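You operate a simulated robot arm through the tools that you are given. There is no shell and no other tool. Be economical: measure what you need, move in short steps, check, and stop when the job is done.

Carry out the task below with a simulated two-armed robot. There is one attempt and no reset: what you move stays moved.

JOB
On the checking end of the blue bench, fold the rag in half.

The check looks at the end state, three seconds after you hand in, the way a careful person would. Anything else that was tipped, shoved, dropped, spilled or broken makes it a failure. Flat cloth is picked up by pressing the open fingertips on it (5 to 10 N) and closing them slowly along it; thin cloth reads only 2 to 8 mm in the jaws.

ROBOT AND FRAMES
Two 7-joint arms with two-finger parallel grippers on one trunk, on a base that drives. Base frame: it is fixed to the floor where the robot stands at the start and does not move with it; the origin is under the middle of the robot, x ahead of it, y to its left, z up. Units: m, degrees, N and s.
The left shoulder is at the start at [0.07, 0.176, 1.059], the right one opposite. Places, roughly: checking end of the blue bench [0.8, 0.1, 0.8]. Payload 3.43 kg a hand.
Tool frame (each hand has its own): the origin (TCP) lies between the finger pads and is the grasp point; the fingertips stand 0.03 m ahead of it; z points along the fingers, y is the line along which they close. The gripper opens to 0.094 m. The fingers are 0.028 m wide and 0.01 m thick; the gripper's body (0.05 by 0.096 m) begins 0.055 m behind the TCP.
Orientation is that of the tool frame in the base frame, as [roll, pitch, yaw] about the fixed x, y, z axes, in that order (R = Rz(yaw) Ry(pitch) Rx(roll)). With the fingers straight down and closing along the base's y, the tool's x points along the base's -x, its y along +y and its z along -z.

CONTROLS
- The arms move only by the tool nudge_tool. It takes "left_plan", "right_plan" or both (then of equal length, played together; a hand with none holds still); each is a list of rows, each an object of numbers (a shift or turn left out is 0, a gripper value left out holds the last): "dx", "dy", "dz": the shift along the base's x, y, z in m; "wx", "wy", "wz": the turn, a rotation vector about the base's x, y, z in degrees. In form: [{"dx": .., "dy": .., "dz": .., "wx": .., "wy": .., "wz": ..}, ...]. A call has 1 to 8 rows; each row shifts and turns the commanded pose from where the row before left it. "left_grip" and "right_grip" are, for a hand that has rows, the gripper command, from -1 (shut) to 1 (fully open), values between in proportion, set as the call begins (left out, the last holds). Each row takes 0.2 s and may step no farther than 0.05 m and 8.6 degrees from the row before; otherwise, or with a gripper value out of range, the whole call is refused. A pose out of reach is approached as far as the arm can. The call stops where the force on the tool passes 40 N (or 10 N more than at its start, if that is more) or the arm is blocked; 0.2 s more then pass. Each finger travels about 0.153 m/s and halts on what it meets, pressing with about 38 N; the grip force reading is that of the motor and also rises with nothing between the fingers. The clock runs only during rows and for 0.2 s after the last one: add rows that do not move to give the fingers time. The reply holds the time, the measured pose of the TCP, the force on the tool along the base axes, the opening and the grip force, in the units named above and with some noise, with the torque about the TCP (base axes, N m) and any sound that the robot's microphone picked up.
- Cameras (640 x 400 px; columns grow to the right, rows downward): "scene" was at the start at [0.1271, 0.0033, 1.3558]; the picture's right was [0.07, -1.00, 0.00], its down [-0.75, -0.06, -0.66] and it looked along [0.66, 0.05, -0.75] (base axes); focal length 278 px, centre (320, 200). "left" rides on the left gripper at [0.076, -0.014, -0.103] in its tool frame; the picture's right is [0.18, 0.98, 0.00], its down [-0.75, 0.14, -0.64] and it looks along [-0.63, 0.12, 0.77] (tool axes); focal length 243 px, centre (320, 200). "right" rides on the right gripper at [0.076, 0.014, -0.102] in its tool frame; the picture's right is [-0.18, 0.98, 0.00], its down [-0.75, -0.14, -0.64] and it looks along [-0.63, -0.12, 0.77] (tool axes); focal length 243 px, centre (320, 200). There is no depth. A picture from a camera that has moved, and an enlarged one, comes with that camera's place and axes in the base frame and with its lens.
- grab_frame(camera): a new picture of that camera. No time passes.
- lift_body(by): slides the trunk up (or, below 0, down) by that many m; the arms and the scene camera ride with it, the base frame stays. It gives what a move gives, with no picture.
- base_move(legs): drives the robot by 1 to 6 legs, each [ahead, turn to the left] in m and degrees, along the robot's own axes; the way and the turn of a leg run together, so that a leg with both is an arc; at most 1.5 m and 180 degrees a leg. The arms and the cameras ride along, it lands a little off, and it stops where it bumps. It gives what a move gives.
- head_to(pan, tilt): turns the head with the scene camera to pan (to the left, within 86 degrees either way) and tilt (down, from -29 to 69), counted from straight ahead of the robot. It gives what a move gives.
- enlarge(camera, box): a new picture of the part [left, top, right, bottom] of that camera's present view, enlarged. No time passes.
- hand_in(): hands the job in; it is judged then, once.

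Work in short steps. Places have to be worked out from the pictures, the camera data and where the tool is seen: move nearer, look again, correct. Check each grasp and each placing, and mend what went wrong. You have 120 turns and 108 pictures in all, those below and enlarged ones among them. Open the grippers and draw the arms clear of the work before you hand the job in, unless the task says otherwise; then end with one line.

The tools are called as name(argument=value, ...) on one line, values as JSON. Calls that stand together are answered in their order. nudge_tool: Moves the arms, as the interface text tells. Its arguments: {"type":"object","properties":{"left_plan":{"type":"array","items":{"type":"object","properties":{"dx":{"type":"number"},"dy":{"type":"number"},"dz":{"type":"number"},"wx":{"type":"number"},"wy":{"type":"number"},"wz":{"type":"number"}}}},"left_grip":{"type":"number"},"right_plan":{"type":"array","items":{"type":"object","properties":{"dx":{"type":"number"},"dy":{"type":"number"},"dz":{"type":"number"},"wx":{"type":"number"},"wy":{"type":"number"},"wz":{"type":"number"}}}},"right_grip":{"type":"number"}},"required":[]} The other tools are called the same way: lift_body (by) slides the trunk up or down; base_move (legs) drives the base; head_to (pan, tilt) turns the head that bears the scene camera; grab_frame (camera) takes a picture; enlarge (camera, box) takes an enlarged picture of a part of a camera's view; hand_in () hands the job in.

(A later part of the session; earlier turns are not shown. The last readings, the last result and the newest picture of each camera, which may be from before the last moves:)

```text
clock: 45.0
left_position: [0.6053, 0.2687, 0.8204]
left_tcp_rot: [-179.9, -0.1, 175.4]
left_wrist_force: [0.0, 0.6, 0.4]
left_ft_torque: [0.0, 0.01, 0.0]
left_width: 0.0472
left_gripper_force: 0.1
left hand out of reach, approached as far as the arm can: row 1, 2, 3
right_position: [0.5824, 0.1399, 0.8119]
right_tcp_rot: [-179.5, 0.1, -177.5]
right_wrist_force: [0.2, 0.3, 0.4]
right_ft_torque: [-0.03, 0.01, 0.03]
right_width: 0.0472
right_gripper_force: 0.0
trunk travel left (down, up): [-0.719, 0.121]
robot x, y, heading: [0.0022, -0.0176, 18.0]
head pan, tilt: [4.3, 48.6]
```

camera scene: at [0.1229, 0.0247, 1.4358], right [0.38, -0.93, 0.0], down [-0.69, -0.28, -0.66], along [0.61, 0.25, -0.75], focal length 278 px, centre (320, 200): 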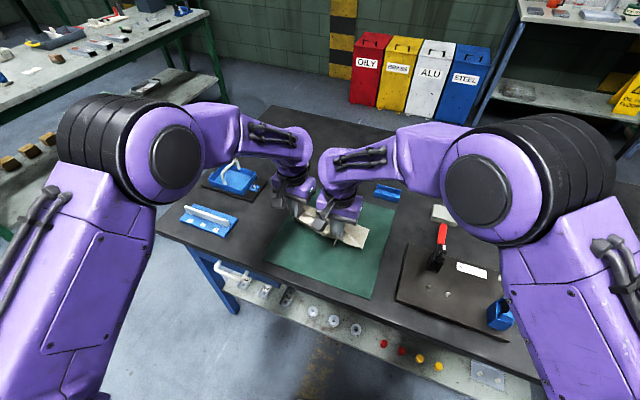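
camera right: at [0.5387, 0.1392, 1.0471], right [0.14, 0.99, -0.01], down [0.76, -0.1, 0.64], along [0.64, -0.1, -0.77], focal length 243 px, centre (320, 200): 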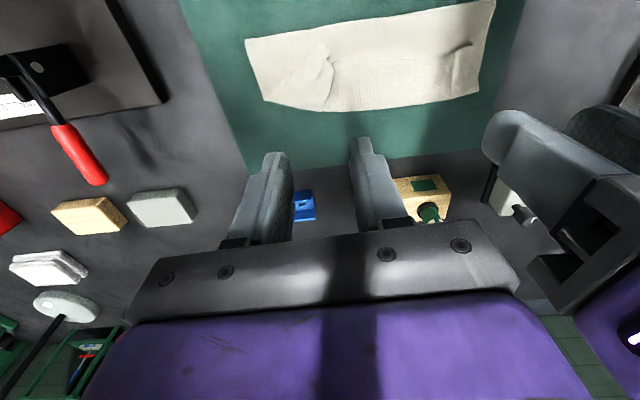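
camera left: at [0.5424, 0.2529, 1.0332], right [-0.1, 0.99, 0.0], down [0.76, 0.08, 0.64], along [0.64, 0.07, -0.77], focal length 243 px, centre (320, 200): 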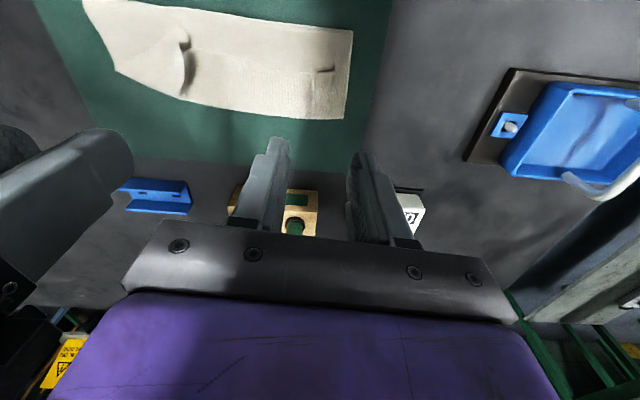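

The reading doesn't follow the command, so the joint solution looks stuck. I'll raise the hand well clear and see how it tracks.

nudge_tool(left_plan=[{"dz": 0.03}, {"dz": 0.03}, {"dz": 0}])

nudge_tool(left_plan=[{"dx": -0.02}, {"dx": -0.02}, {"dz": 0}])

```text
clock: 45.8
left_position: [0.6159, 0.2716, 0.8791]
left_tcp_rot: [-179.9, -0.1, 175.5]
left_wrist_force: [-0.5, -0.2, 0.1]
left_ft_torque: [0.04, 0.03, 0.01]
left_width: 0.0468
left_gripper_force: 0.2
left hand out of reach, approached as far as the arm can: row 1, 2
right_position: [0.5827, 0.1404, 0.8115]
right_tcp_rot: [-179.6, 0.0, -177.6]
right_wrist_force: [0.2, 0.6, -0.5]
right_ft_torque: [0.0, 0.01, 0.01]
right_width: 0.047
right_gripper_force: 0.2
trunk travel left (down, up): [-0.719, 0.121]
robot x, y, heading: [0.0034, -0.0162, 17.9]
head pan, tilt: [4.3, 48.6]
```

```text
clock: 46.6
left_position: [0.6129, 0.2715, 0.8788]
left_tcp_rot: [-179.7, 0.0, 175.4]
left_wrist_force: [0.0, 0.7, -0.1]
left_ft_torque: [0.0, 0.02, 0.0]
left_width: 0.0469
left_gripper_force: 0.0
left hand out of reach, approached as far as the arm can: row 1, 2
right_position: [0.5824, 0.1395, 0.8111]
right_tcp_rot: [-179.7, 0.1, -177.4]
right_wrist_force: [-0.1, -0.5, 0.4]
right_ft_torque: [-0.01, 0.01, -0.04]
right_width: 0.0468
right_gripper_force: 0.0
trunk travel left (down, up): [-0.719, 0.121]
robot x, y, heading: [0.0012, -0.0196, 17.9]
head pan, tilt: [4.3, 48.6]
```

The left arm looks fully stretched, at a singular pose. I'll wait a few rows with the inward command standing to see if it escapes, and shift sideways to help.

nudge_tool(left_plan=[{"dy": 0.03}, {"dy": 0.03, "wz": 5}, {"dz": 0.03}, {"dz": 0.03}, {"dz": 0}, {"dz": 0}, {"dz": 0}, {"dz": 0}])

```text
clock: 48.4
left_position: [0.6081, 0.3327, 0.9392]
left_tcp_rot: [-180.0, -0.1, -179.5]
left_wrist_force: [-0.1, -0.5, -0.6]
left_ft_torque: [0.0, -0.01, -0.01]
left_width: 0.047
left_gripper_force: 0.2
left hand out of reach, approached as far as the arm can: row 2
right_position: [0.5833, 0.1408, 0.8115]
right_tcp_rot: [-179.6, 0.0, -177.5]
right_wrist_force: [0.2, 0.0, 0.1]
right_ft_torque: [0.0, 0.0, 0.01]
right_width: 0.0471
right_gripper_force: 0.0
trunk travel left (down, up): [-0.719, 0.121]
robot x, y, heading: [0.0065, -0.0168, 17.7]
head pan, tilt: [4.3, 48.6]
```

It tracks exactly again here. I'll try moving inward at this height.

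nudge_tool(left_plan=[{"dx": -0.03}, {"dx": -0.03}, {"dz": 0}])

```text
clock: 49.2
left_position: [0.5511, 0.3341, 0.9375]
left_tcp_rot: [-179.9, 0.1, -179.6]
left_wrist_force: [0.1, 0.3, 0.2]
left_ft_torque: [-0.02, 0.03, 0.0]
left_width: 0.047
left_gripper_force: 0.1
right_position: [0.5825, 0.1394, 0.812]
right_tcp_rot: [-179.6, -0.1, -177.5]
right_wrist_force: [0.3, 0.1, 0.3]
right_ft_torque: [0.01, 0.03, 0.0]
right_width: 0.0468
right_gripper_force: 0.0
trunk travel left (down, up): [-0.719, 0.121]
robot x, y, heading: [0.0037, -0.0204, 18.1]
head pan, tilt: [4.3, 48.6]
```

Freed. The raised trunk costs far reach, so I'll lift the right hand clear and lower the trunk 5 cm before resuming.

nudge_tool(right_plan=[{"dz": 0.03}, {"dz": 0.03}, {"dz": 0.02}, {"dz": 0}])

lift_body(by=-0.05)

nudge_tool(left_plan=[{"dx": 0.01, "dy": -0.035, "wz": -5}, {"dx": 0.01, "dy": -0.034}, {"dx": 0.014, "dz": -0.03}, {"dz": -0.025}, {"dz": 0}])

enlarge(camera="left", box=[180, 60, 460, 240])

enlarge(camera="right", box=[180, 60, 460, 240])

```text
clock: 50.2
left_position: [0.5488, 0.3344, 0.9371]
left_tcp_rot: [-179.9, 0.0, -179.6]
left_wrist_force: [0.3, 0.1, 0.6]
left_ft_torque: [0.0, 0.02, 0.01]
left_width: 0.047
left_gripper_force: 0.1
right_position: [0.5819, 0.1399, 0.891]
right_tcp_rot: [-179.6, 0.0, -177.5]
right_wrist_force: [-0.5, 0.2, -0.4]
right_ft_torque: [0.02, 0.02, 0.0]
right_width: 0.0471
right_gripper_force: 0.0
trunk travel left (down, up): [-0.719, 0.121]
robot x, y, heading: [0.0035, -0.0223, 18.1]
head pan, tilt: [4.3, 48.6]
```

```text
clock: 51.1
left_position: [0.5469, 0.3326, 0.888]
left_tcp_rot: [-180.0, 0.0, -179.6]
left_wrist_force: [0.0, 0.5, -0.5]
left_ft_torque: [0.03, 0.0, -0.04]
left_width: 0.0471
left_gripper_force: 0.0
right_position: [0.583, 0.14, 0.8415]
right_tcp_rot: [-179.7, 0.1, -177.5]
right_wrist_force: [0.0, 0.1, -0.9]
right_ft_torque: [0.01, 0.03, -0.01]
right_width: 0.0468
right_gripper_force: 0.1
trunk travel left (down, up): [-0.669, 0.171]
robot x, y, heading: [0.0042, -0.0161, 17.9]
head pan, tilt: [4.3, 48.6]
```

```text
clock: 52.3
left_position: [0.5829, 0.263, 0.8342]
left_tcp_rot: [-179.8, -0.1, 175.4]
left_wrist_force: [-0.5, -0.3, 0.0]
left_ft_torque: [-0.02, -0.01, 0.0]
left_width: 0.047
left_gripper_force: 0.1
right_position: [0.5833, 0.1399, 0.84]
right_tcp_rot: [-179.5, 0.1, -177.4]
right_wrist_force: [-0.4, 0.4, -0.2]
right_ft_torque: [0.01, 0.0, -0.01]
right_width: 0.0472
right_gripper_force: 0.1
trunk travel left (down, up): [-0.669, 0.171]
robot x, y, heading: [0.0035, -0.0221, 18.1]
head pan, tilt: [4.3, 48.6]
```

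```text
2.22 times, centred on (320, 150) of left
camera zoom: at [0.5068, 0.2548, 0.9373], right [-0.1, 0.99, 0.0], down [0.76, 0.08, 0.64], along [0.64, 0.07, -0.77], focal length 539 px, centre (320, 311)
```

zoom: 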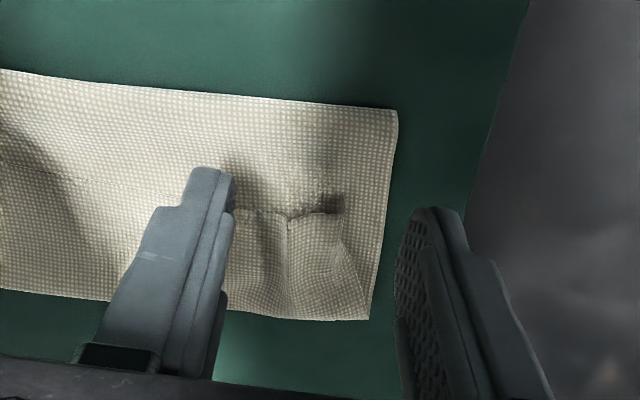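

```text
2.22 times, centred on (320, 150) of right
camera zoom: at [0.5052, 0.1518, 0.9436], right [0.14, 0.99, -0.01], down [0.76, -0.1, 0.64], along [0.64, -0.1, -0.77], focal length 539 px, centre (320, 311)
```

zoom: 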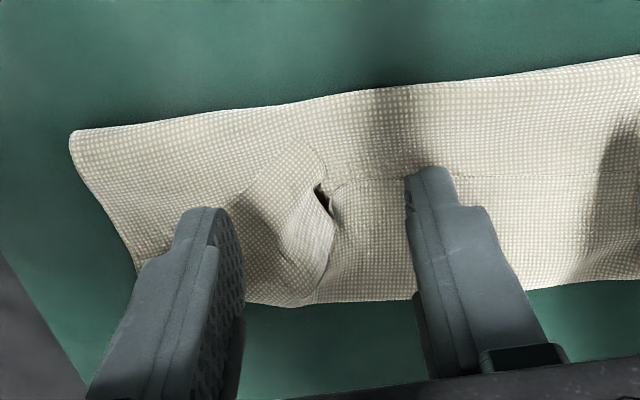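

Both fingertip pairs straddle the ridges with 5–8 mm overlap. I'll lower to just above the lower layer and close gently.

nudge_tool(left_plan=[{"dx": 0.004, "dz": -0.008}, {"dz": -0.008}, {"dz": -0.007}, {"dz": 0}, {"dz": 0}], right_plan=[{"dz": -0.01}, {"dz": -0.01}, {"dz": -0.01}, {"dz": 0}, {"dz": 0}])

nudge_tool(left_plan=[{"dz": 0}], right_plan=[{"dz": 0}], left_grip=-0.4, right_grip=-0.4)

enlarge(camera="left", box=[180, 60, 460, 240])

enlarge(camera="right", box=[180, 60, 460, 240])

```text
clock: 53.5
left_position: [0.5872, 0.2645, 0.8109]
left_tcp_rot: [-179.8, 0.0, 175.5]
left_wrist_force: [-0.7, -0.1, 0.2]
left_ft_torque: [0.03, -0.01, 0.0]
left_width: 0.047
left_gripper_force: 0.0
right_position: [0.5827, 0.1398, 0.8106]
right_tcp_rot: [-179.6, 0.0, -177.5]
right_wrist_force: [-1.0, 0.3, 0.4]
right_ft_torque: [0.0, -0.01, 0.03]
right_width: 0.0471
right_gripper_force: 0.1
trunk travel left (down, up): [-0.669, 0.171]
robot x, y, heading: [0.0012, -0.0192, 17.9]
head pan, tilt: [4.3, 48.6]
```

```text
clock: 53.9
left_position: [0.5865, 0.2642, 0.811]
left_tcp_rot: [-180.0, 0.0, 175.4]
left_wrist_force: [-0.1, -0.6, 0.3]
left_ft_torque: [-0.03, 0.01, 0.0]
left_width: 0.0282
left_gripper_force: 0.1
right_position: [0.5817, 0.1409, 0.8107]
right_tcp_rot: [-179.6, 0.1, -177.6]
right_wrist_force: [-0.3, -0.6, -0.3]
right_ft_torque: [0.0, 0.03, 0.01]
right_width: 0.0285
right_gripper_force: 0.1
trunk travel left (down, up): [-0.669, 0.171]
robot x, y, heading: [0.0053, -0.0176, 18.1]
head pan, tilt: [4.3, 48.6]
```

```text
2.22 times, centred on (320, 150) of left
camera zoom: at [0.51, 0.2559, 0.9131], right [-0.1, 0.99, 0.0], down [0.76, 0.08, 0.64], along [0.64, 0.07, -0.77], focal length 539 px, centre (320, 311)
```

zoom: 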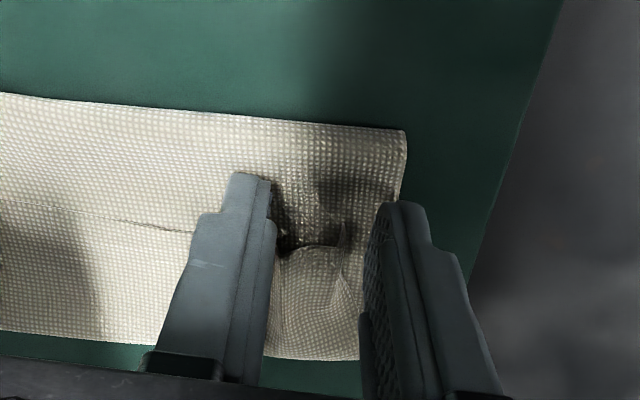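

```text
2.22 times, centred on (320, 150) of right
camera zoom: at [0.5054, 0.152, 0.9135], right [0.14, 0.99, -0.01], down [0.76, -0.1, 0.64], along [0.64, -0.1, -0.77], focal length 539 px, centre (320, 311)
```

zoom: 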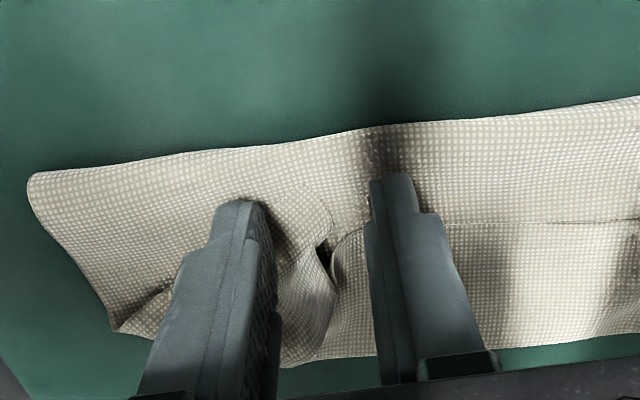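

Both ridges are between the fingers. I'll go down 2 mm and close the rest of the way in steps.

nudge_tool(left_plan=[{"dz": -0.002}], right_plan=[{"dz": -0.002}], left_grip=-0.6, right_grip=-0.6)

nudge_tool(left_plan=[{"dz": 0}], right_plan=[{"dz": 0}], left_grip=-0.8, right_grip=-0.8)

nudge_tool(left_plan=[{"dz": 0}, {"dz": 0}], right_plan=[{"dz": 0}, {"dz": 0}], left_grip=-1, right_grip=-1)

nudge_tool(left_plan=[{"dx": -0.005, "dz": 0.02}, {"dx": -0.01, "dz": 0.03}, {"dz": 0}], right_plan=[{"dx": -0.005, "dz": 0.02}, {"dx": -0.01, "dz": 0.03}, {"dz": 0}])

grab_frame(camera="left")

grab_frame(camera="right")

```text
clock: 54.3
left_position: [0.5858, 0.2647, 0.8094]
left_tcp_rot: [-179.9, 0.0, 175.4]
left_wrist_force: [0.3, -0.1, 0.4]
left_ft_torque: [0.01, 0.03, 0.03]
left_width: 0.019
left_gripper_force: 0.0
right_position: [0.5824, 0.1398, 0.8087]
right_tcp_rot: [-179.7, 0.0, -177.5]
right_wrist_force: [0.5, 0.5, 0.6]
right_ft_torque: [0.0, 0.0, 0.01]
right_width: 0.0187
right_gripper_force: 0.1
trunk travel left (down, up): [-0.669, 0.171]
robot x, y, heading: [0.0046, -0.021, 18.0]
head pan, tilt: [4.3, 48.6]
```

```text
clock: 54.7
left_position: [0.5874, 0.2647, 0.8093]
left_tcp_rot: [-179.9, 0.0, 175.4]
left_wrist_force: [-0.5, 0.8, -0.4]
left_ft_torque: [0.02, 0.0, 0.0]
left_width: 0.0093
left_gripper_force: 0.1
right_position: [0.5813, 0.1412, 0.8101]
right_tcp_rot: [-179.5, -0.1, -177.5]
right_wrist_force: [-0.3, 0.0, 0.5]
right_ft_torque: [-0.01, -0.02, -0.01]
right_width: 0.0093
right_gripper_force: 0.2
trunk travel left (down, up): [-0.669, 0.171]
robot x, y, heading: [0.0061, -0.0166, 18.0]
head pan, tilt: [4.3, 48.6]
```

```text
clock: 55.3
left_position: [0.5865, 0.2633, 0.8083]
left_tcp_rot: [-179.8, -0.1, 175.4]
left_wrist_force: [0.7, -5.0, 0.5]
left_ft_torque: [-0.15, 0.03, -0.1]
left_width: 0.0017
left_gripper_force: 37.3
right_position: [0.5826, 0.1408, 0.8084]
right_tcp_rot: [-179.7, 0.0, -177.4]
right_wrist_force: [0.6, 5.5, 0.6]
right_ft_torque: [0.14, -0.04, 0.06]
right_width: 0.0021
right_gripper_force: 36.5
trunk travel left (down, up): [-0.669, 0.171]
robot x, y, heading: [0.0047, -0.0199, 18.3]
head pan, tilt: [4.3, 48.6]
```

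```text
clock: 56.1
left_position: [0.5731, 0.2648, 0.8574]
left_tcp_rot: [-179.8, -0.1, 175.4]
left_wrist_force: [-1.1, -9.0, -0.6]
left_ft_torque: [-0.28, 0.02, -0.12]
left_width: 0.0019
left_gripper_force: 36.1
right_position: [0.5679, 0.1406, 0.8577]
right_tcp_rot: [-179.6, 0.0, -177.5]
right_wrist_force: [1.0, 7.2, 0.2]
right_ft_torque: [0.23, 0.01, 0.15]
right_width: 0.0018
right_gripper_force: 36.2
trunk travel left (down, up): [-0.669, 0.171]
robot x, y, heading: [0.0075, -0.0195, 18.2]
head pan, tilt: [4.3, 48.6]
```

```text
42 pictures are left
camera left: at [0.4968, 0.2564, 0.9592], right [-0.1, 0.99, 0.0], down [0.76, 0.08, 0.64], along [0.64, 0.06, -0.77], focal length 243 px, centre (320, 200)
```

left: 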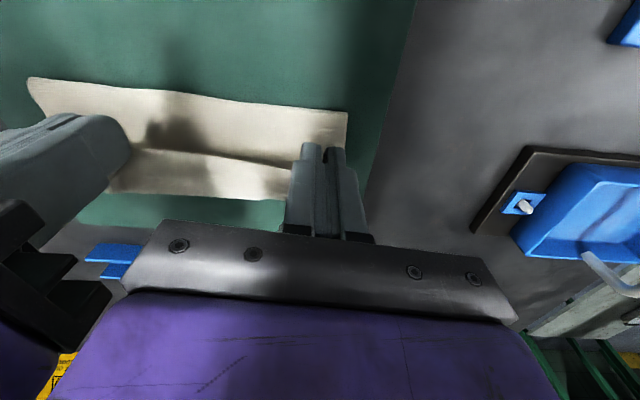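

```text
41 pictures are left
camera right: at [0.4916, 0.1512, 0.9602], right [0.14, 0.99, -0.01], down [0.76, -0.1, 0.64], along [0.64, -0.1, -0.77], focal length 243 px, centre (320, 200)
```

right: 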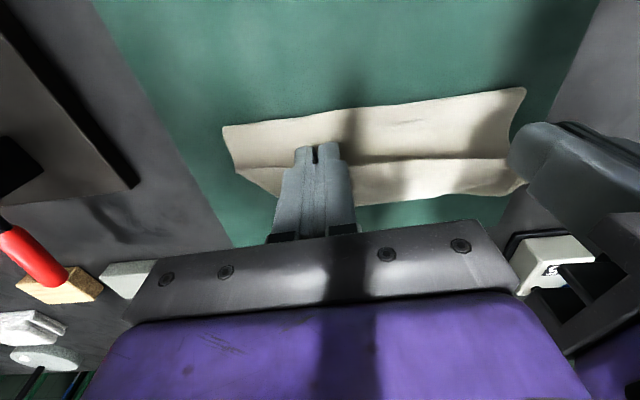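

Both are re-gripped with small overlap. I'll pull back to unroll the cloth, then come over on a larger arc of about 9 cm around the mid-line x≈0.54, keeping it taut.

nudge_tool(left_plan=[{"dx": -0.035, "dz": -0.005}, {"dx": -0.04, "dz": -0.01}, {"dx": -0.035, "dz": -0.012}, {"dz": 0}, {"dz": 0}], right_plan=[{"dx": -0.037, "dz": -0.005}, {"dx": -0.042, "dz": -0.01}, {"dx": -0.035, "dz": -0.012}, {"dz": 0}, {"dz": 0}])

grab_frame(camera="left")

grab_frame(camera="right")

```text
clock: 57.3
left_position: [0.4622, 0.2642, 0.8301]
left_tcp_rot: [-179.8, -0.1, 175.4]
left_wrist_force: [-3.0, -21.0, -4.0]
left_ft_torque: [-0.6, 0.18, -0.33]
left_width: 0.0019
left_gripper_force: 36.2
right_position: [0.4455, 0.1276, 0.8106]
right_tcp_rot: [-179.8, -3.6, -179.5]
right_wrist_force: [4.0, 21.8, 4.2]
right_ft_torque: [0.7, -0.13, 0.16]
right_width: 0.0014
right_gripper_force: 36.5
trunk travel left (down, up): [-0.669, 0.171]
robot x, y, heading: [0.0031, -0.0175, 17.9]
head pan, tilt: [4.3, 48.6]
```

```text
40 pictures are left
camera left: at [0.386, 0.2551, 0.9318], right [-0.1, 0.99, 0.0], down [0.76, 0.08, 0.64], along [0.64, 0.06, -0.77], focal length 243 px, centre (320, 200)
```

left: 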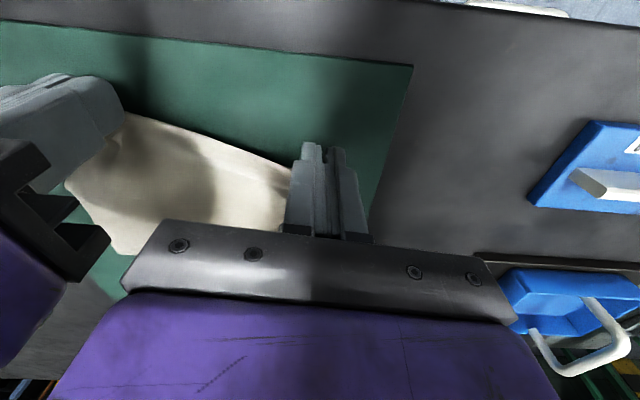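

```text
39 pictures are left
camera right: at [0.3762, 0.1427, 0.9188], right [0.17, 0.98, -0.02], down [0.8, -0.13, 0.59], along [0.58, -0.12, -0.81], focal length 243 px, centre (320, 200)
```

right: 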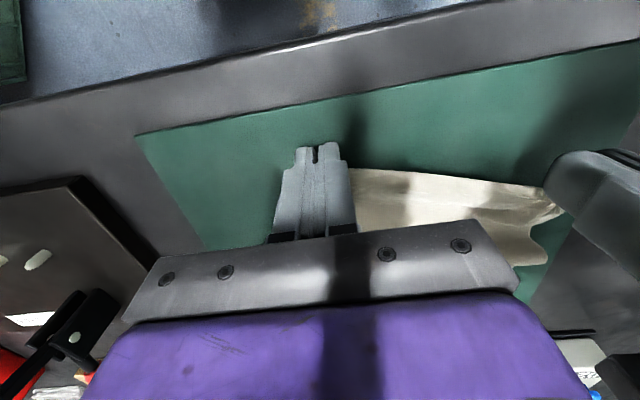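

Unrolled and still held. Now the larger arc over.

nudge_tool(left_plan=[{"dx": 0.03, "dz": 0.035}, {"dx": 0.034, "dz": 0.034}, {"dx": 0.035, "dz": -0.005}, {"dx": 0.03, "dz": -0.02}, {"dz": 0}, {"dz": 0}], right_plan=[{"dx": 0.03, "dz": 0.035}, {"dx": 0.034, "dz": 0.034}, {"dx": 0.035, "dz": -0.005}, {"dx": 0.03, "dz": -0.02}, {"dz": 0}, {"dz": 0}])

grab_frame(camera="left")

grab_frame(camera="right")

```text
clock: 58.7
left_position: [0.5918, 0.2647, 0.8737]
left_tcp_rot: [-180.0, -0.1, 175.4]
left_wrist_force: [0.7, -0.4, -0.5]
left_ft_torque: [0.01, -0.01, 0.0]
left_width: 0.0014
left_gripper_force: 36.3
right_position: [0.5844, 0.1406, 0.8757]
right_tcp_rot: [-179.6, 0.0, -177.4]
right_wrist_force: [0.1, -0.8, -0.4]
right_ft_torque: [0.0, 0.03, 0.01]
right_width: 0.0015
right_gripper_force: 36.2
trunk travel left (down, up): [-0.669, 0.171]
robot x, y, heading: [0.0038, -0.017, 17.7]
head pan, tilt: [4.3, 48.6]
```

```text
38 pictures are left
camera left: at [0.5153, 0.2552, 0.9755], right [-0.1, 0.99, 0.0], down [0.76, 0.08, 0.64], along [0.64, 0.07, -0.77], focal length 243 px, centre (320, 200)
```

left: 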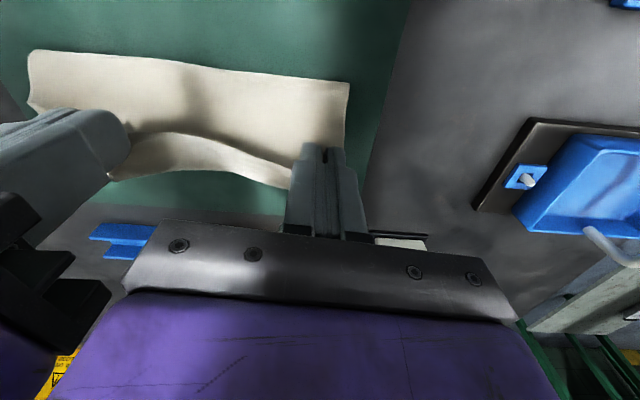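

```text
37 pictures are left
camera right: at [0.5062, 0.1525, 0.978], right [0.14, 0.99, -0.01], down [0.76, -0.1, 0.64], along [0.64, -0.1, -0.77], focal length 243 px, centre (320, 200)
```

right: 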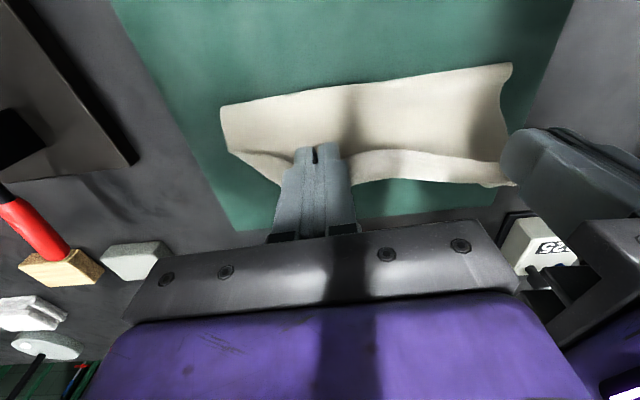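

The cloth is stiff and my pinch always points the held edge toward the robot, so folding away from the robot keeps making a Z. A better way is to lift the whole rag, lay its free half on the mat trailing toward the robot, then bring the held edge back toward me over it. That way the pinch direction is right. First I'll lift with the trunk.

nudge_tool(left_plan=[{"dx": -0.025, "dz": 0.01}, {"dx": -0.025, "dz": 0.01}, {"dz": 0}], right_plan=[{"dx": -0.025, "dz": 0.01}, {"dx": -0.025, "dz": 0.01}, {"dz": 0}])

lift_body(by=0.14)

grab_frame(camera="scene")

grab_frame(camera="left")

```text
clock: 59.5
left_position: [0.5416, 0.2625, 0.8938]
left_tcp_rot: [-179.9, 0.0, 175.3]
left_wrist_force: [0.6, -0.5, 0.1]
left_ft_torque: [-0.04, 0.03, -0.02]
left_width: 0.0015
left_gripper_force: 36.1
right_position: [0.5336, 0.1401, 0.8951]
right_tcp_rot: [-179.7, -0.1, -177.6]
right_wrist_force: [0.1, 0.1, -1.0]
right_ft_torque: [0.0, -0.01, 0.02]
right_width: 0.0015
right_gripper_force: 36.6
trunk travel left (down, up): [-0.669, 0.171]
robot x, y, heading: [0.0057, -0.0212, 18.1]
head pan, tilt: [4.3, 48.6]
```

```text
clock: 61.2
left_position: [0.5411, 0.2634, 1.0337]
left_tcp_rot: [-179.8, 0.0, 175.3]
left_wrist_force: [-0.3, 0.1, -0.4]
left_ft_torque: [0.03, -0.03, 0.0]
left_width: 0.0018
left_gripper_force: 36.3
right_position: [0.5316, 0.1422, 1.0361]
right_tcp_rot: [-179.6, 0.0, -177.5]
right_wrist_force: [0.6, -0.4, -0.5]
right_ft_torque: [0.0, 0.0, 0.0]
right_width: 0.0016
right_gripper_force: 35.9
trunk travel left (down, up): [-0.809, 0.031]
robot x, y, heading: [0.0068, -0.019, 18.2]
head pan, tilt: [4.3, 48.6]
```

```text
36 pictures are left
camera scene: at [0.1233, 0.0247, 1.5257], right [0.38, -0.93, 0.0], down [-0.69, -0.28, -0.66], along [0.61, 0.25, -0.75], focal length 278 px, centre (320, 200)
```

scene: 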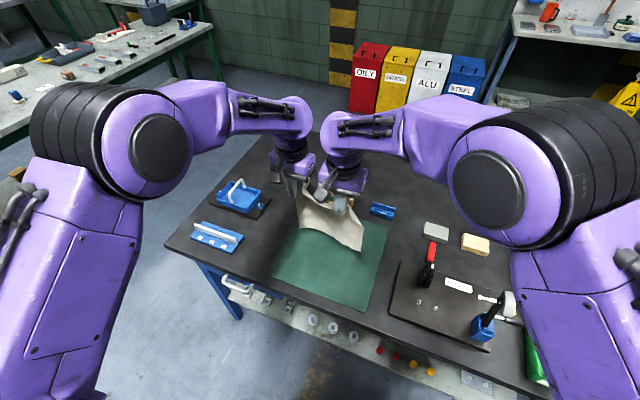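

```text
35 pictures are left
camera left: at [0.4649, 0.255, 1.1365], right [-0.1, 0.99, 0.0], down [0.76, 0.08, 0.64], along [0.64, 0.07, -0.77], focal length 243 px, centre (320, 200)
```

left: 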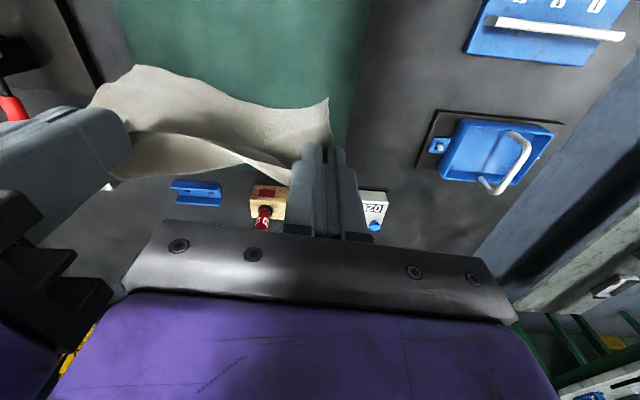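

The rag is fully lifted and hangs from its edge, bottom slightly toward me. I'll move back a bit, then lower while moving forward so the free half lands trailing toward the robot.

nudge_tool(left_plan=[{"dx": -0.02}, {"dx": -0.02}, {"dz": -0.01}, {"dz": 0}, {"dz": 0}], right_plan=[{"dx": -0.02}, {"dx": -0.02}, {"dz": -0.01}, {"dz": 0}, {"dz": 0}])

enlarge(camera="scene", box=[240, 140, 420, 310])

```text
clock: 62.4
left_position: [0.5005, 0.2638, 1.0267]
left_tcp_rot: [-179.9, 0.0, 175.3]
left_wrist_force: [-0.8, -4.8, 0.1]
left_ft_torque: [-0.11, 0.03, -0.02]
left_width: 0.0016
left_gripper_force: 36.5
right_position: [0.4975, 0.1328, 1.0197]
right_tcp_rot: [179.5, -1.9, -179.6]
right_wrist_force: [1.4, 3.8, -0.8]
right_ft_torque: [0.12, -0.03, 0.04]
right_width: 0.0016
right_gripper_force: 35.8
trunk travel left (down, up): [-0.809, 0.031]
robot x, y, heading: [0.006, -0.0214, 17.8]
head pan, tilt: [4.3, 48.6]
```

```text
2.35 times, centred on (330, 225) of scene
camera zoom: at [0.1224, 0.0247, 1.5258], right [0.38, -0.93, 0.0], down [-0.69, -0.28, -0.66], along [0.61, 0.25, -0.75], focal length 654 px, centre (296, 141)
```

zoom: 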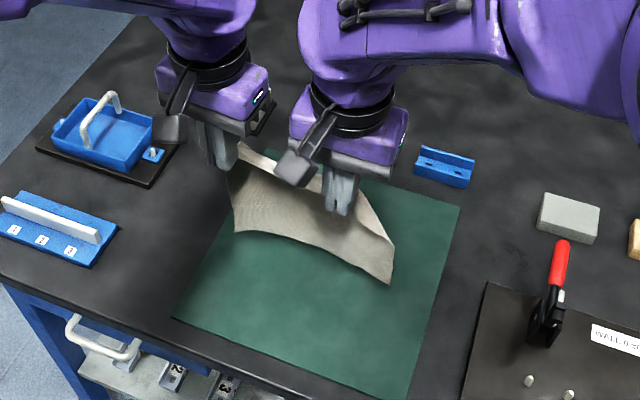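

The bottom edge hangs roughly 3–4 cm above the mat. I'll descend with a growing forward motion to lay the lower half down.

nudge_tool(left_plan=[{"dz": -0.02}, {"dx": 0.005, "dz": -0.02}, {"dx": 0.02, "dz": -0.025}, {"dx": 0.025, "dz": -0.025}, {"dz": 0}, {"dz": 0}], right_plan=[{"dz": -0.02}, {"dx": 0.005, "dz": -0.02}, {"dx": 0.02, "dz": -0.025}, {"dx": 0.025, "dz": -0.025}, {"dz": 0}, {"dz": 0}])

enlarge(camera="scene", box=[240, 140, 420, 310])

grab_frame(camera="left")

```text
clock: 63.8
left_position: [0.55, 0.2645, 0.9336]
left_tcp_rot: [-180.0, 0.0, 175.4]
left_wrist_force: [0.2, -0.8, 0.1]
left_ft_torque: [-0.04, -0.02, 0.0]
left_width: 0.0018
left_gripper_force: 36.7
right_position: [0.5419, 0.1426, 0.9356]
right_tcp_rot: [-179.6, 0.0, -177.5]
right_wrist_force: [1.0, 0.2, 0.5]
right_ft_torque: [0.01, 0.01, 0.0]
right_width: 0.002
right_gripper_force: 36.5
trunk travel left (down, up): [-0.809, 0.031]
robot x, y, heading: [0.0033, -0.019, 18.1]
head pan, tilt: [4.3, 48.6]
```

```text
2.35 times, centred on (330, 225) of scene
camera zoom: at [0.123, 0.0247, 1.5257], right [0.38, -0.93, 0.0], down [-0.69, -0.28, -0.66], along [0.61, 0.25, -0.75], focal length 654 px, centre (296, 141)
```

zoom: 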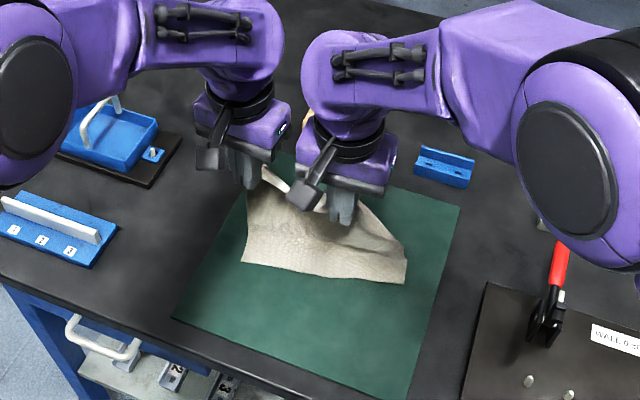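

```text
32 pictures are left
camera left: at [0.4739, 0.255, 1.0358], right [-0.1, 0.99, 0.0], down [0.76, 0.08, 0.64], along [0.64, 0.07, -0.77], focal length 243 px, centre (320, 200)
```

left: 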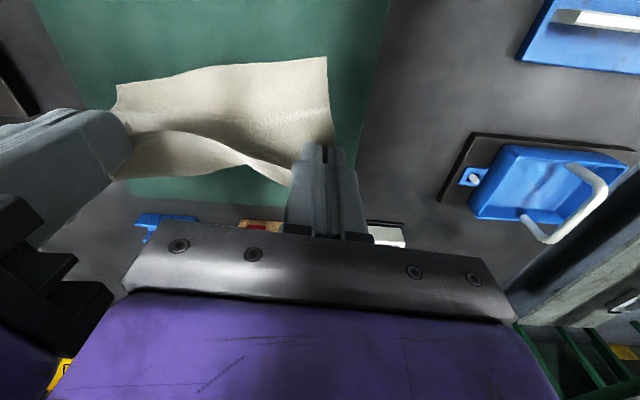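

The lower edge is down and trailing toward the robot: about (0.515,0.262) on the left and (0.555,0.055) on the right, so it's skewed about 11°. I'll carry the right hand further forward than the left to match that skew while laying the lower half.

nudge_tool(left_plan=[{"dx": 0.01, "dy": 0.003, "dz": -0.01}, {"dx": 0.015, "dy": 0.004, "dz": -0.012}, {"dx": 0.015, "dy": 0.004, "dz": -0.012}, {"dz": 0}, {"dz": 0}], right_plan=[{"dx": 0.02, "dy": 0.003, "dz": -0.01}, {"dx": 0.025, "dy": 0.004, "dz": -0.012}, {"dx": 0.025, "dy": 0.004, "dz": -0.012}, {"dz": 0}, {"dz": 0}])

enlarge(camera="scene", box=[240, 140, 420, 310])

grab_frame(camera="left")

```text
clock: 65.0
left_position: [0.5911, 0.2738, 0.9019]
left_tcp_rot: [-180.0, 0.0, 175.4]
left_wrist_force: [-0.5, 0.3, -1.0]
left_ft_torque: [0.04, 0.02, 0.0]
left_width: 0.0014
left_gripper_force: 36.3
right_position: [0.6118, 0.153, 0.9023]
right_tcp_rot: [-179.6, 0.1, -177.5]
right_wrist_force: [0.0, -0.3, 0.5]
right_ft_torque: [-0.02, 0.0, -0.02]
right_width: 0.0017
right_gripper_force: 36.4
trunk travel left (down, up): [-0.809, 0.031]
robot x, y, heading: [0.0034, -0.0178, 17.9]
head pan, tilt: [4.3, 48.6]
```

```text
2.35 times, centred on (330, 225) of scene
camera zoom: at [0.1232, 0.0247, 1.5257], right [0.38, -0.93, 0.0], down [-0.69, -0.28, -0.66], along [0.61, 0.25, -0.75], focal length 654 px, centre (296, 141)
```

zoom: 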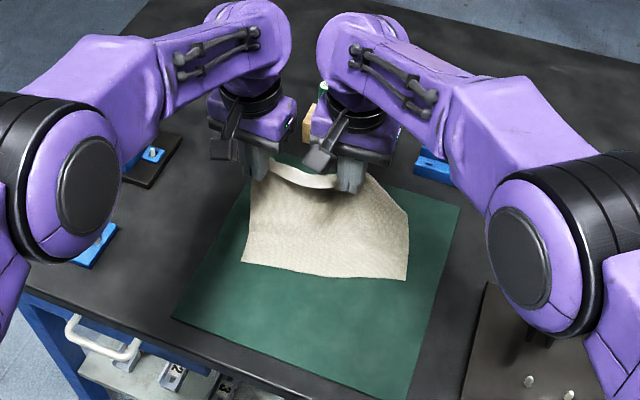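

```text
30 pictures are left
camera left: at [0.5141, 0.2642, 1.002], right [-0.1, 0.99, 0.0], down [0.76, 0.08, 0.64], along [0.64, 0.07, -0.77], focal length 243 px, centre (320, 200)
```

left: 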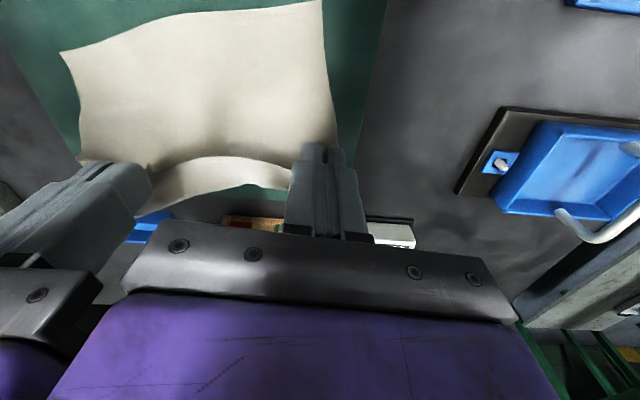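

Lovely: the lower half lies flat from its edge, (0.517,0.263) to (0.569,0.056), and the upper part loops forward. I'll now bring the held edge back and down toward positions just above that edge: left to about (0.520,0.226), right to about (0.553,0.098).

nudge_tool(left_plan=[{"dx": -0.012, "dy": -0.012, "dz": -0.015}, {"dx": -0.02, "dy": -0.012, "dz": -0.02}, {"dx": -0.02, "dy": -0.012, "dz": -0.02}, {"dx": -0.019, "dy": -0.012, "dz": -0.012}, {"dz": 0}, {"dz": 0}], right_plan=[{"dx": -0.01, "dy": -0.013, "dz": -0.015}, {"dx": -0.016, "dy": -0.014, "dz": -0.02}, {"dx": -0.017, "dy": -0.014, "dz": -0.02}, {"dx": -0.0165, "dy": -0.014, "dz": -0.012}, {"dz": 0}, {"dz": 0}])

enlarge(camera="scene", box=[240, 140, 420, 310])

grab_frame(camera="left")

grab_frame(camera="right")

```text
clock: 66.4
left_position: [0.5199, 0.2253, 0.8339]
left_tcp_rot: [-179.9, 0.0, 175.4]
left_wrist_force: [0.7, -2.5, -0.1]
left_ft_torque: [-0.1, -0.04, -0.05]
left_width: 0.0014
left_gripper_force: 36.2
right_position: [0.5522, 0.0966, 0.8349]
right_tcp_rot: [-179.8, 0.1, -177.5]
right_wrist_force: [-0.9, 4.0, 0.0]
right_ft_torque: [0.12, 0.03, 0.02]
right_width: 0.0016
right_gripper_force: 36.5
trunk travel left (down, up): [-0.809, 0.031]
robot x, y, heading: [0.0045, -0.0214, 17.9]
head pan, tilt: [4.3, 48.6]
```

```text
2.35 times, centred on (330, 225) of scene
camera zoom: at [0.1231, 0.0247, 1.5257], right [0.38, -0.93, 0.0], down [-0.69, -0.28, -0.66], along [0.61, 0.25, -0.75], focal length 654 px, centre (296, 141)
```

zoom: 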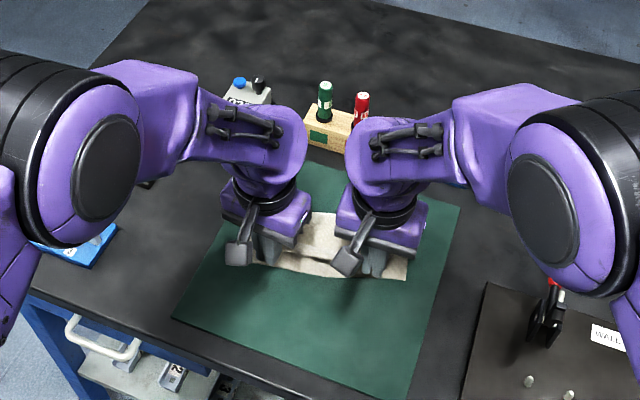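

```text
28 pictures are left
camera left: at [0.443, 0.2175, 0.9358], right [-0.1, 0.99, 0.0], down [0.76, 0.08, 0.64], along [0.64, 0.07, -0.77], focal length 243 px, centre (320, 200)
```

left: 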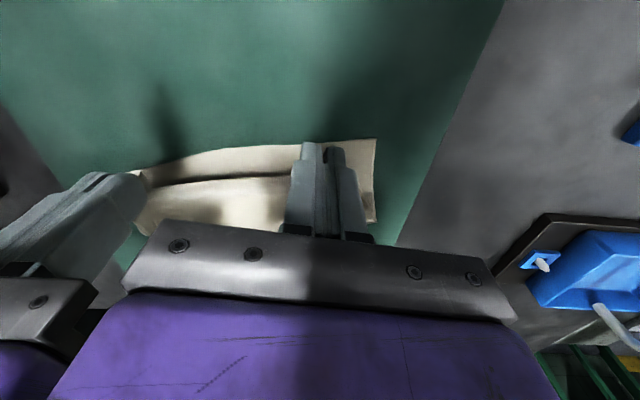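

```text
27 pictures are left
camera right: at [0.4748, 0.1092, 0.9366], right [0.14, 0.99, -0.01], down [0.76, -0.1, 0.64], along [0.64, -0.1, -0.77], focal length 243 px, centre (320, 200)
```

right: 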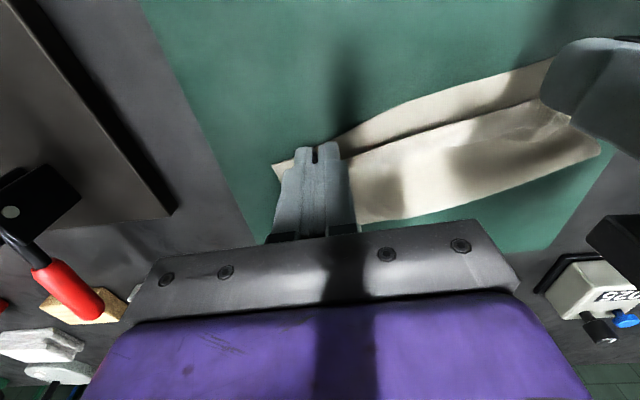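

This is a proper fold: the held edge hovers over the lower edge with the loop on the far side. I'll lower it onto the lower layer.

nudge_tool(left_plan=[{"dz": -0.01}, {"dz": -0.009}, {"dz": -0.004}, {"dz": 0}, {"dz": 0}], right_plan=[{"dz": -0.01}, {"dz": -0.009}, {"dz": -0.005}, {"dz": 0}, {"dz": 0}])

grab_frame(camera="left")

grab_frame(camera="right")

```text
clock: 67.6
left_position: [0.5205, 0.2253, 0.8108]
left_tcp_rot: [-179.8, 0.0, 175.3]
left_wrist_force: [1.7, -4.3, -0.1]
left_ft_torque: [-0.09, -0.01, -0.06]
left_width: 0.0012
left_gripper_force: 36.1
right_position: [0.5527, 0.0974, 0.8103]
right_tcp_rot: [-179.7, 0.1, -177.5]
right_wrist_force: [-1.5, 4.0, 0.4]
right_ft_torque: [0.11, 0.04, 0.02]
right_width: 0.0019
right_gripper_force: 36.1
trunk travel left (down, up): [-0.809, 0.031]
robot x, y, heading: [0.0049, -0.0206, 18.1]
head pan, tilt: [4.3, 48.6]
```

```text
26 pictures are left
camera left: at [0.4442, 0.2174, 0.9125], right [-0.1, 0.99, 0.0], down [0.76, 0.08, 0.64], along [0.64, 0.07, -0.77], focal length 243 px, centre (320, 200)
```

left: 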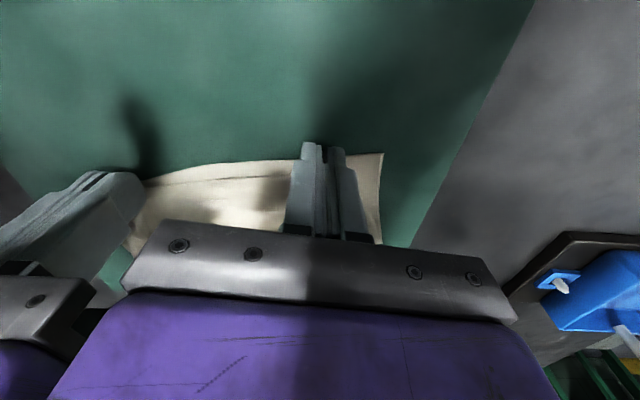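

```text
25 pictures are left
camera right: at [0.4751, 0.109, 0.9135], right [0.14, 0.99, -0.01], down [0.76, -0.1, 0.64], along [0.64, -0.1, -0.77], focal length 243 px, centre (320, 200)
```

right: 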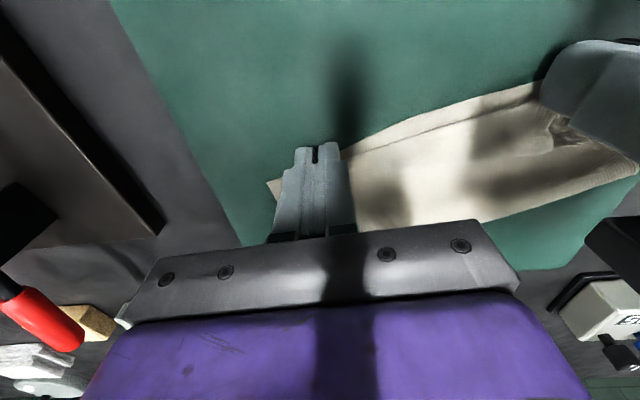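

The edges align to within about a centimetre. I'll nudge back 4 mm, lower to light contact, and open so the fingertips spread the pinch flat.

nudge_tool(left_plan=[{"dx": -0.004, "dz": -0.002}, {"dz": -0.001}, {"dz": 0}], right_plan=[{"dx": -0.004, "dz": -0.002}, {"dz": -0.001}, {"dz": 0}])

nudge_tool(left_plan=[{"dz": 0}, {"dz": 0}], right_plan=[{"dz": 0}, {"dz": 0}], left_grip=-0.4, right_grip=-0.4)

enlarge(camera="left", box=[120, 100, 420, 260])

enlarge(camera="right", box=[220, 60, 640, 260])

```text
clock: 68.4
left_position: [0.5169, 0.2259, 0.8076]
left_tcp_rot: [-180.0, 0.0, 175.4]
left_wrist_force: [1.0, -4.4, 0.1]
left_ft_torque: [-0.16, -0.03, -0.05]
left_width: 0.0013
left_gripper_force: 36.7
right_position: [0.5481, 0.0959, 0.8075]
right_tcp_rot: [-179.7, 0.0, -177.5]
right_wrist_force: [-1.4, 4.2, 0.1]
right_ft_torque: [0.12, 0.03, 0.03]
right_width: 0.0017
right_gripper_force: 36.6
trunk travel left (down, up): [-0.809, 0.031]
robot x, y, heading: [0.0041, -0.0201, 17.9]
head pan, tilt: [4.3, 48.6]
```

```text
clock: 69.0
left_position: [0.5172, 0.2264, 0.8088]
left_tcp_rot: [-179.8, 0.0, 175.4]
left_wrist_force: [-0.5, 0.5, 0.0]
left_ft_torque: [0.01, 0.0, 0.03]
left_width: 0.0282
left_gripper_force: 0.1
right_position: [0.5499, 0.0965, 0.8078]
right_tcp_rot: [-179.6, 0.1, -177.4]
right_wrist_force: [0.1, 0.4, -0.4]
right_ft_torque: [-0.01, -0.01, -0.01]
right_width: 0.0282
right_gripper_force: 0.0
trunk travel left (down, up): [-0.809, 0.031]
robot x, y, heading: [0.0053, -0.0215, 17.9]
head pan, tilt: [4.3, 48.6]
```

```text
2.13 times, centred on (270, 180) of left
camera zoom: at [0.4402, 0.2177, 0.9096], right [-0.1, 0.99, 0.0], down [0.76, 0.08, 0.64], along [0.64, 0.07, -0.77], focal length 518 px, centre (427, 243)
```

zoom: 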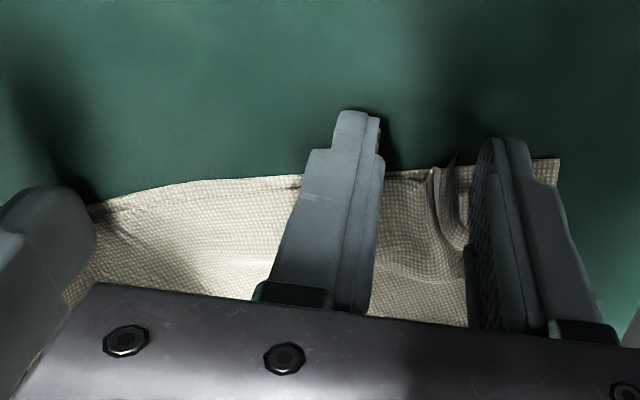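

```text
1.52 times, centred on (430, 160) of right
camera zoom: at [0.4714, 0.1087, 0.9106], right [0.14, 0.99, -0.01], down [0.76, -0.1, 0.64], along [0.64, -0.1, -0.77], focal length 370 px, centre (152, 261)
```

zoom: 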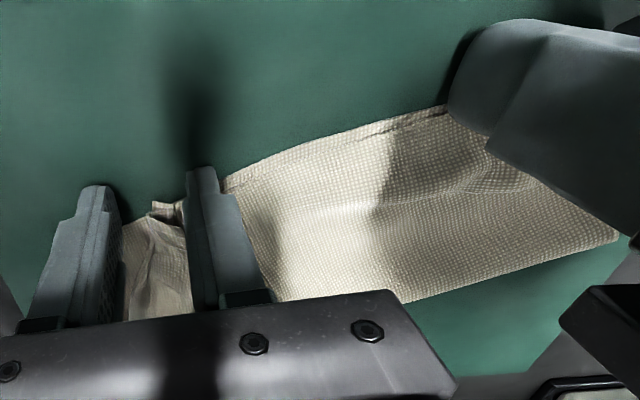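

Released and well aligned. I'll raise both hands straight up slowly, then look.

nudge_tool(left_plan=[{"dz": 0.01}, {"dz": 0.02}, {"dz": 0.04}, {"dz": 0.03}, {"dz": 0}], right_plan=[{"dz": 0.01}, {"dz": 0.02}, {"dz": 0.04}, {"dz": 0.03}, {"dz": 0}])

nudge_tool(left_plan=[{"dy": 0.045}, {"dy": 0.045}, {"dy": 0.045}, {"dz": 0}], right_plan=[{"dy": -0.045}, {"dy": -0.045}, {"dy": -0.045}, {"dz": 0}])

enlarge(camera="scene", box=[270, 170, 390, 270])

```text
clock: 70.2
left_position: [0.5155, 0.2263, 0.909]
left_tcp_rot: [-179.7, -0.1, 175.4]
left_wrist_force: [0.2, 0.0, 0.1]
left_ft_torque: [-0.02, 0.01, 0.05]
left_width: 0.0281
left_gripper_force: 0.0
right_position: [0.5496, 0.0963, 0.908]
right_tcp_rot: [-179.6, 0.0, -177.5]
right_wrist_force: [-0.7, 0.1, 0.1]
right_ft_torque: [0.01, 0.01, 0.06]
right_width: 0.0282
right_gripper_force: 0.0
trunk travel left (down, up): [-0.809, 0.031]
robot x, y, heading: [0.0051, -0.0191, 18.0]
head pan, tilt: [4.3, 48.6]
```

```text
clock: 71.2
left_position: [0.5178, 0.3601, 0.9098]
left_tcp_rot: [-179.8, 0.0, 175.4]
left_wrist_force: [0.0, -0.4, -0.1]
left_ft_torque: [-0.01, 0.0, -0.02]
left_width: 0.0284
left_gripper_force: 0.0
right_position: [0.5491, -0.0361, 0.9111]
right_tcp_rot: [-179.7, 0.1, -177.5]
right_wrist_force: [0.1, -0.3, 0.1]
right_ft_torque: [0.01, -0.03, 0.0]
right_width: 0.0282
right_gripper_force: 0.1
trunk travel left (down, up): [-0.809, 0.031]
robot x, y, heading: [0.0029, -0.0184, 17.7]
head pan, tilt: [4.3, 48.6]
```

```text
4.00 times, centred on (330, 220) of scene
camera zoom: at [0.1231, 0.0245, 1.5258], right [0.38, -0.93, 0.0], down [-0.69, -0.28, -0.66], along [0.61, 0.25, -0.75], focal length 1111 px, centre (280, 120)
```

zoom: 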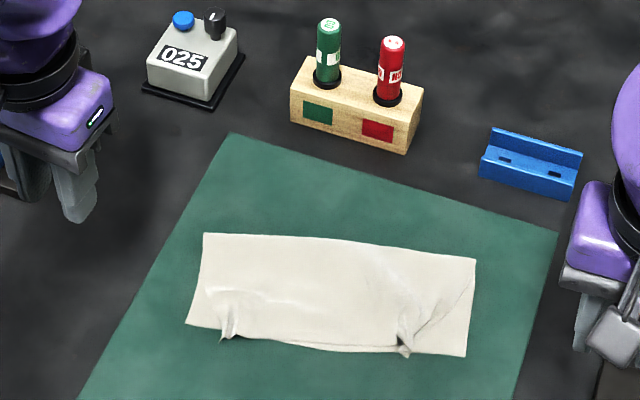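

A clean half-fold, with two small puckers at the old pinch points. I'll look closer at the right corner and the front edge.

enlarge(camera="scene", box=[300, 193, 376, 240])

grab_frame(camera="right")

```text
8.42 times, centred on (338, 216) of scene
camera zoom: at [0.1231, 0.0245, 1.5258], right [0.38, -0.93, 0.0], down [-0.69, -0.28, -0.66], along [0.61, 0.25, -0.75], focal length 2340 px, centre (168, 61)
```

zoom: 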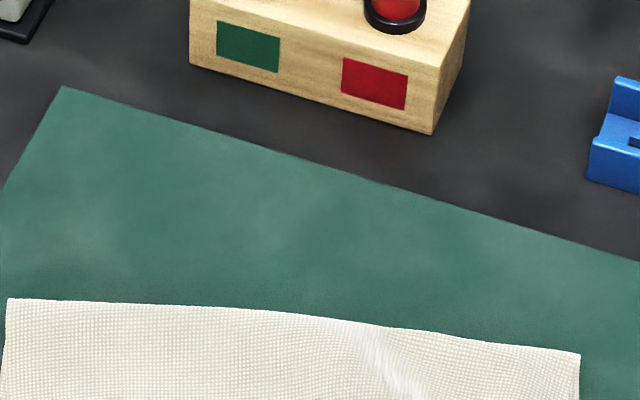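

```text
20 pictures are left
camera right: at [0.472, -0.0241, 1.0133], right [0.14, 0.99, -0.01], down [0.76, -0.1, 0.64], along [0.64, -0.1, -0.77], focal length 243 px, centre (320, 200)
```

right: 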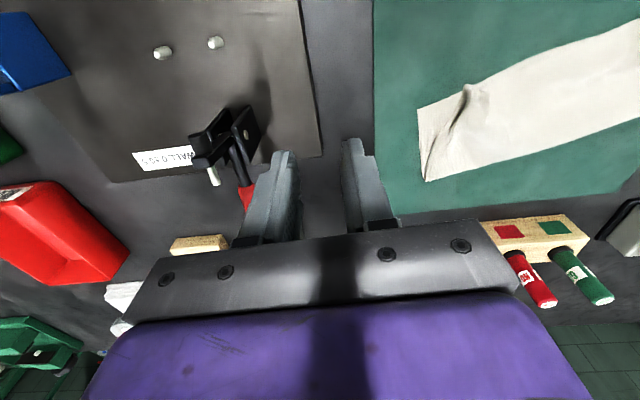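

Zooming in on the rag's front edge and the right corner.

enlarge(camera="scene", box=[312, 222, 392, 264])

enlarge(camera="right", box=[400, 50, 560, 190])

```text
8.00 times, centred on (352, 243) of scene
camera zoom: at [0.1231, 0.0245, 1.5258], right [0.38, -0.93, 0.0], down [-0.69, -0.28, -0.66], along [0.61, 0.25, -0.75], focal length 2223 px, centre (64, -144)
```

zoom: 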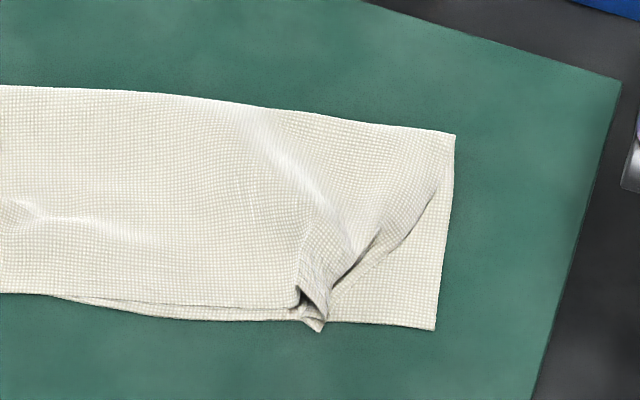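

```text
2.86 times, centred on (480, 120) of right
camera zoom: at [0.472, -0.0241, 1.0133], right [0.14, 0.99, -0.01], down [0.76, -0.1, 0.64], along [0.64, -0.1, -0.77], focal length 693 px, centre (-137, 429)
```

zoom: 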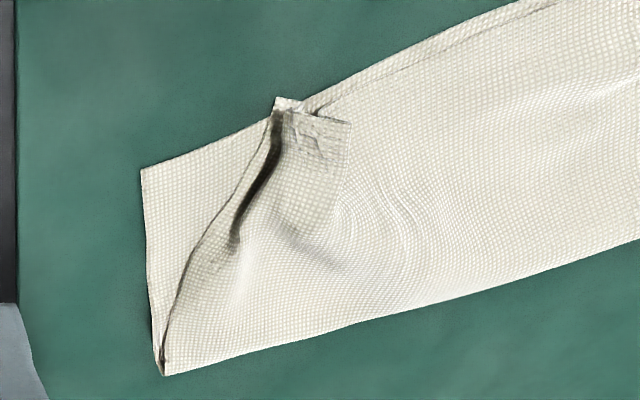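

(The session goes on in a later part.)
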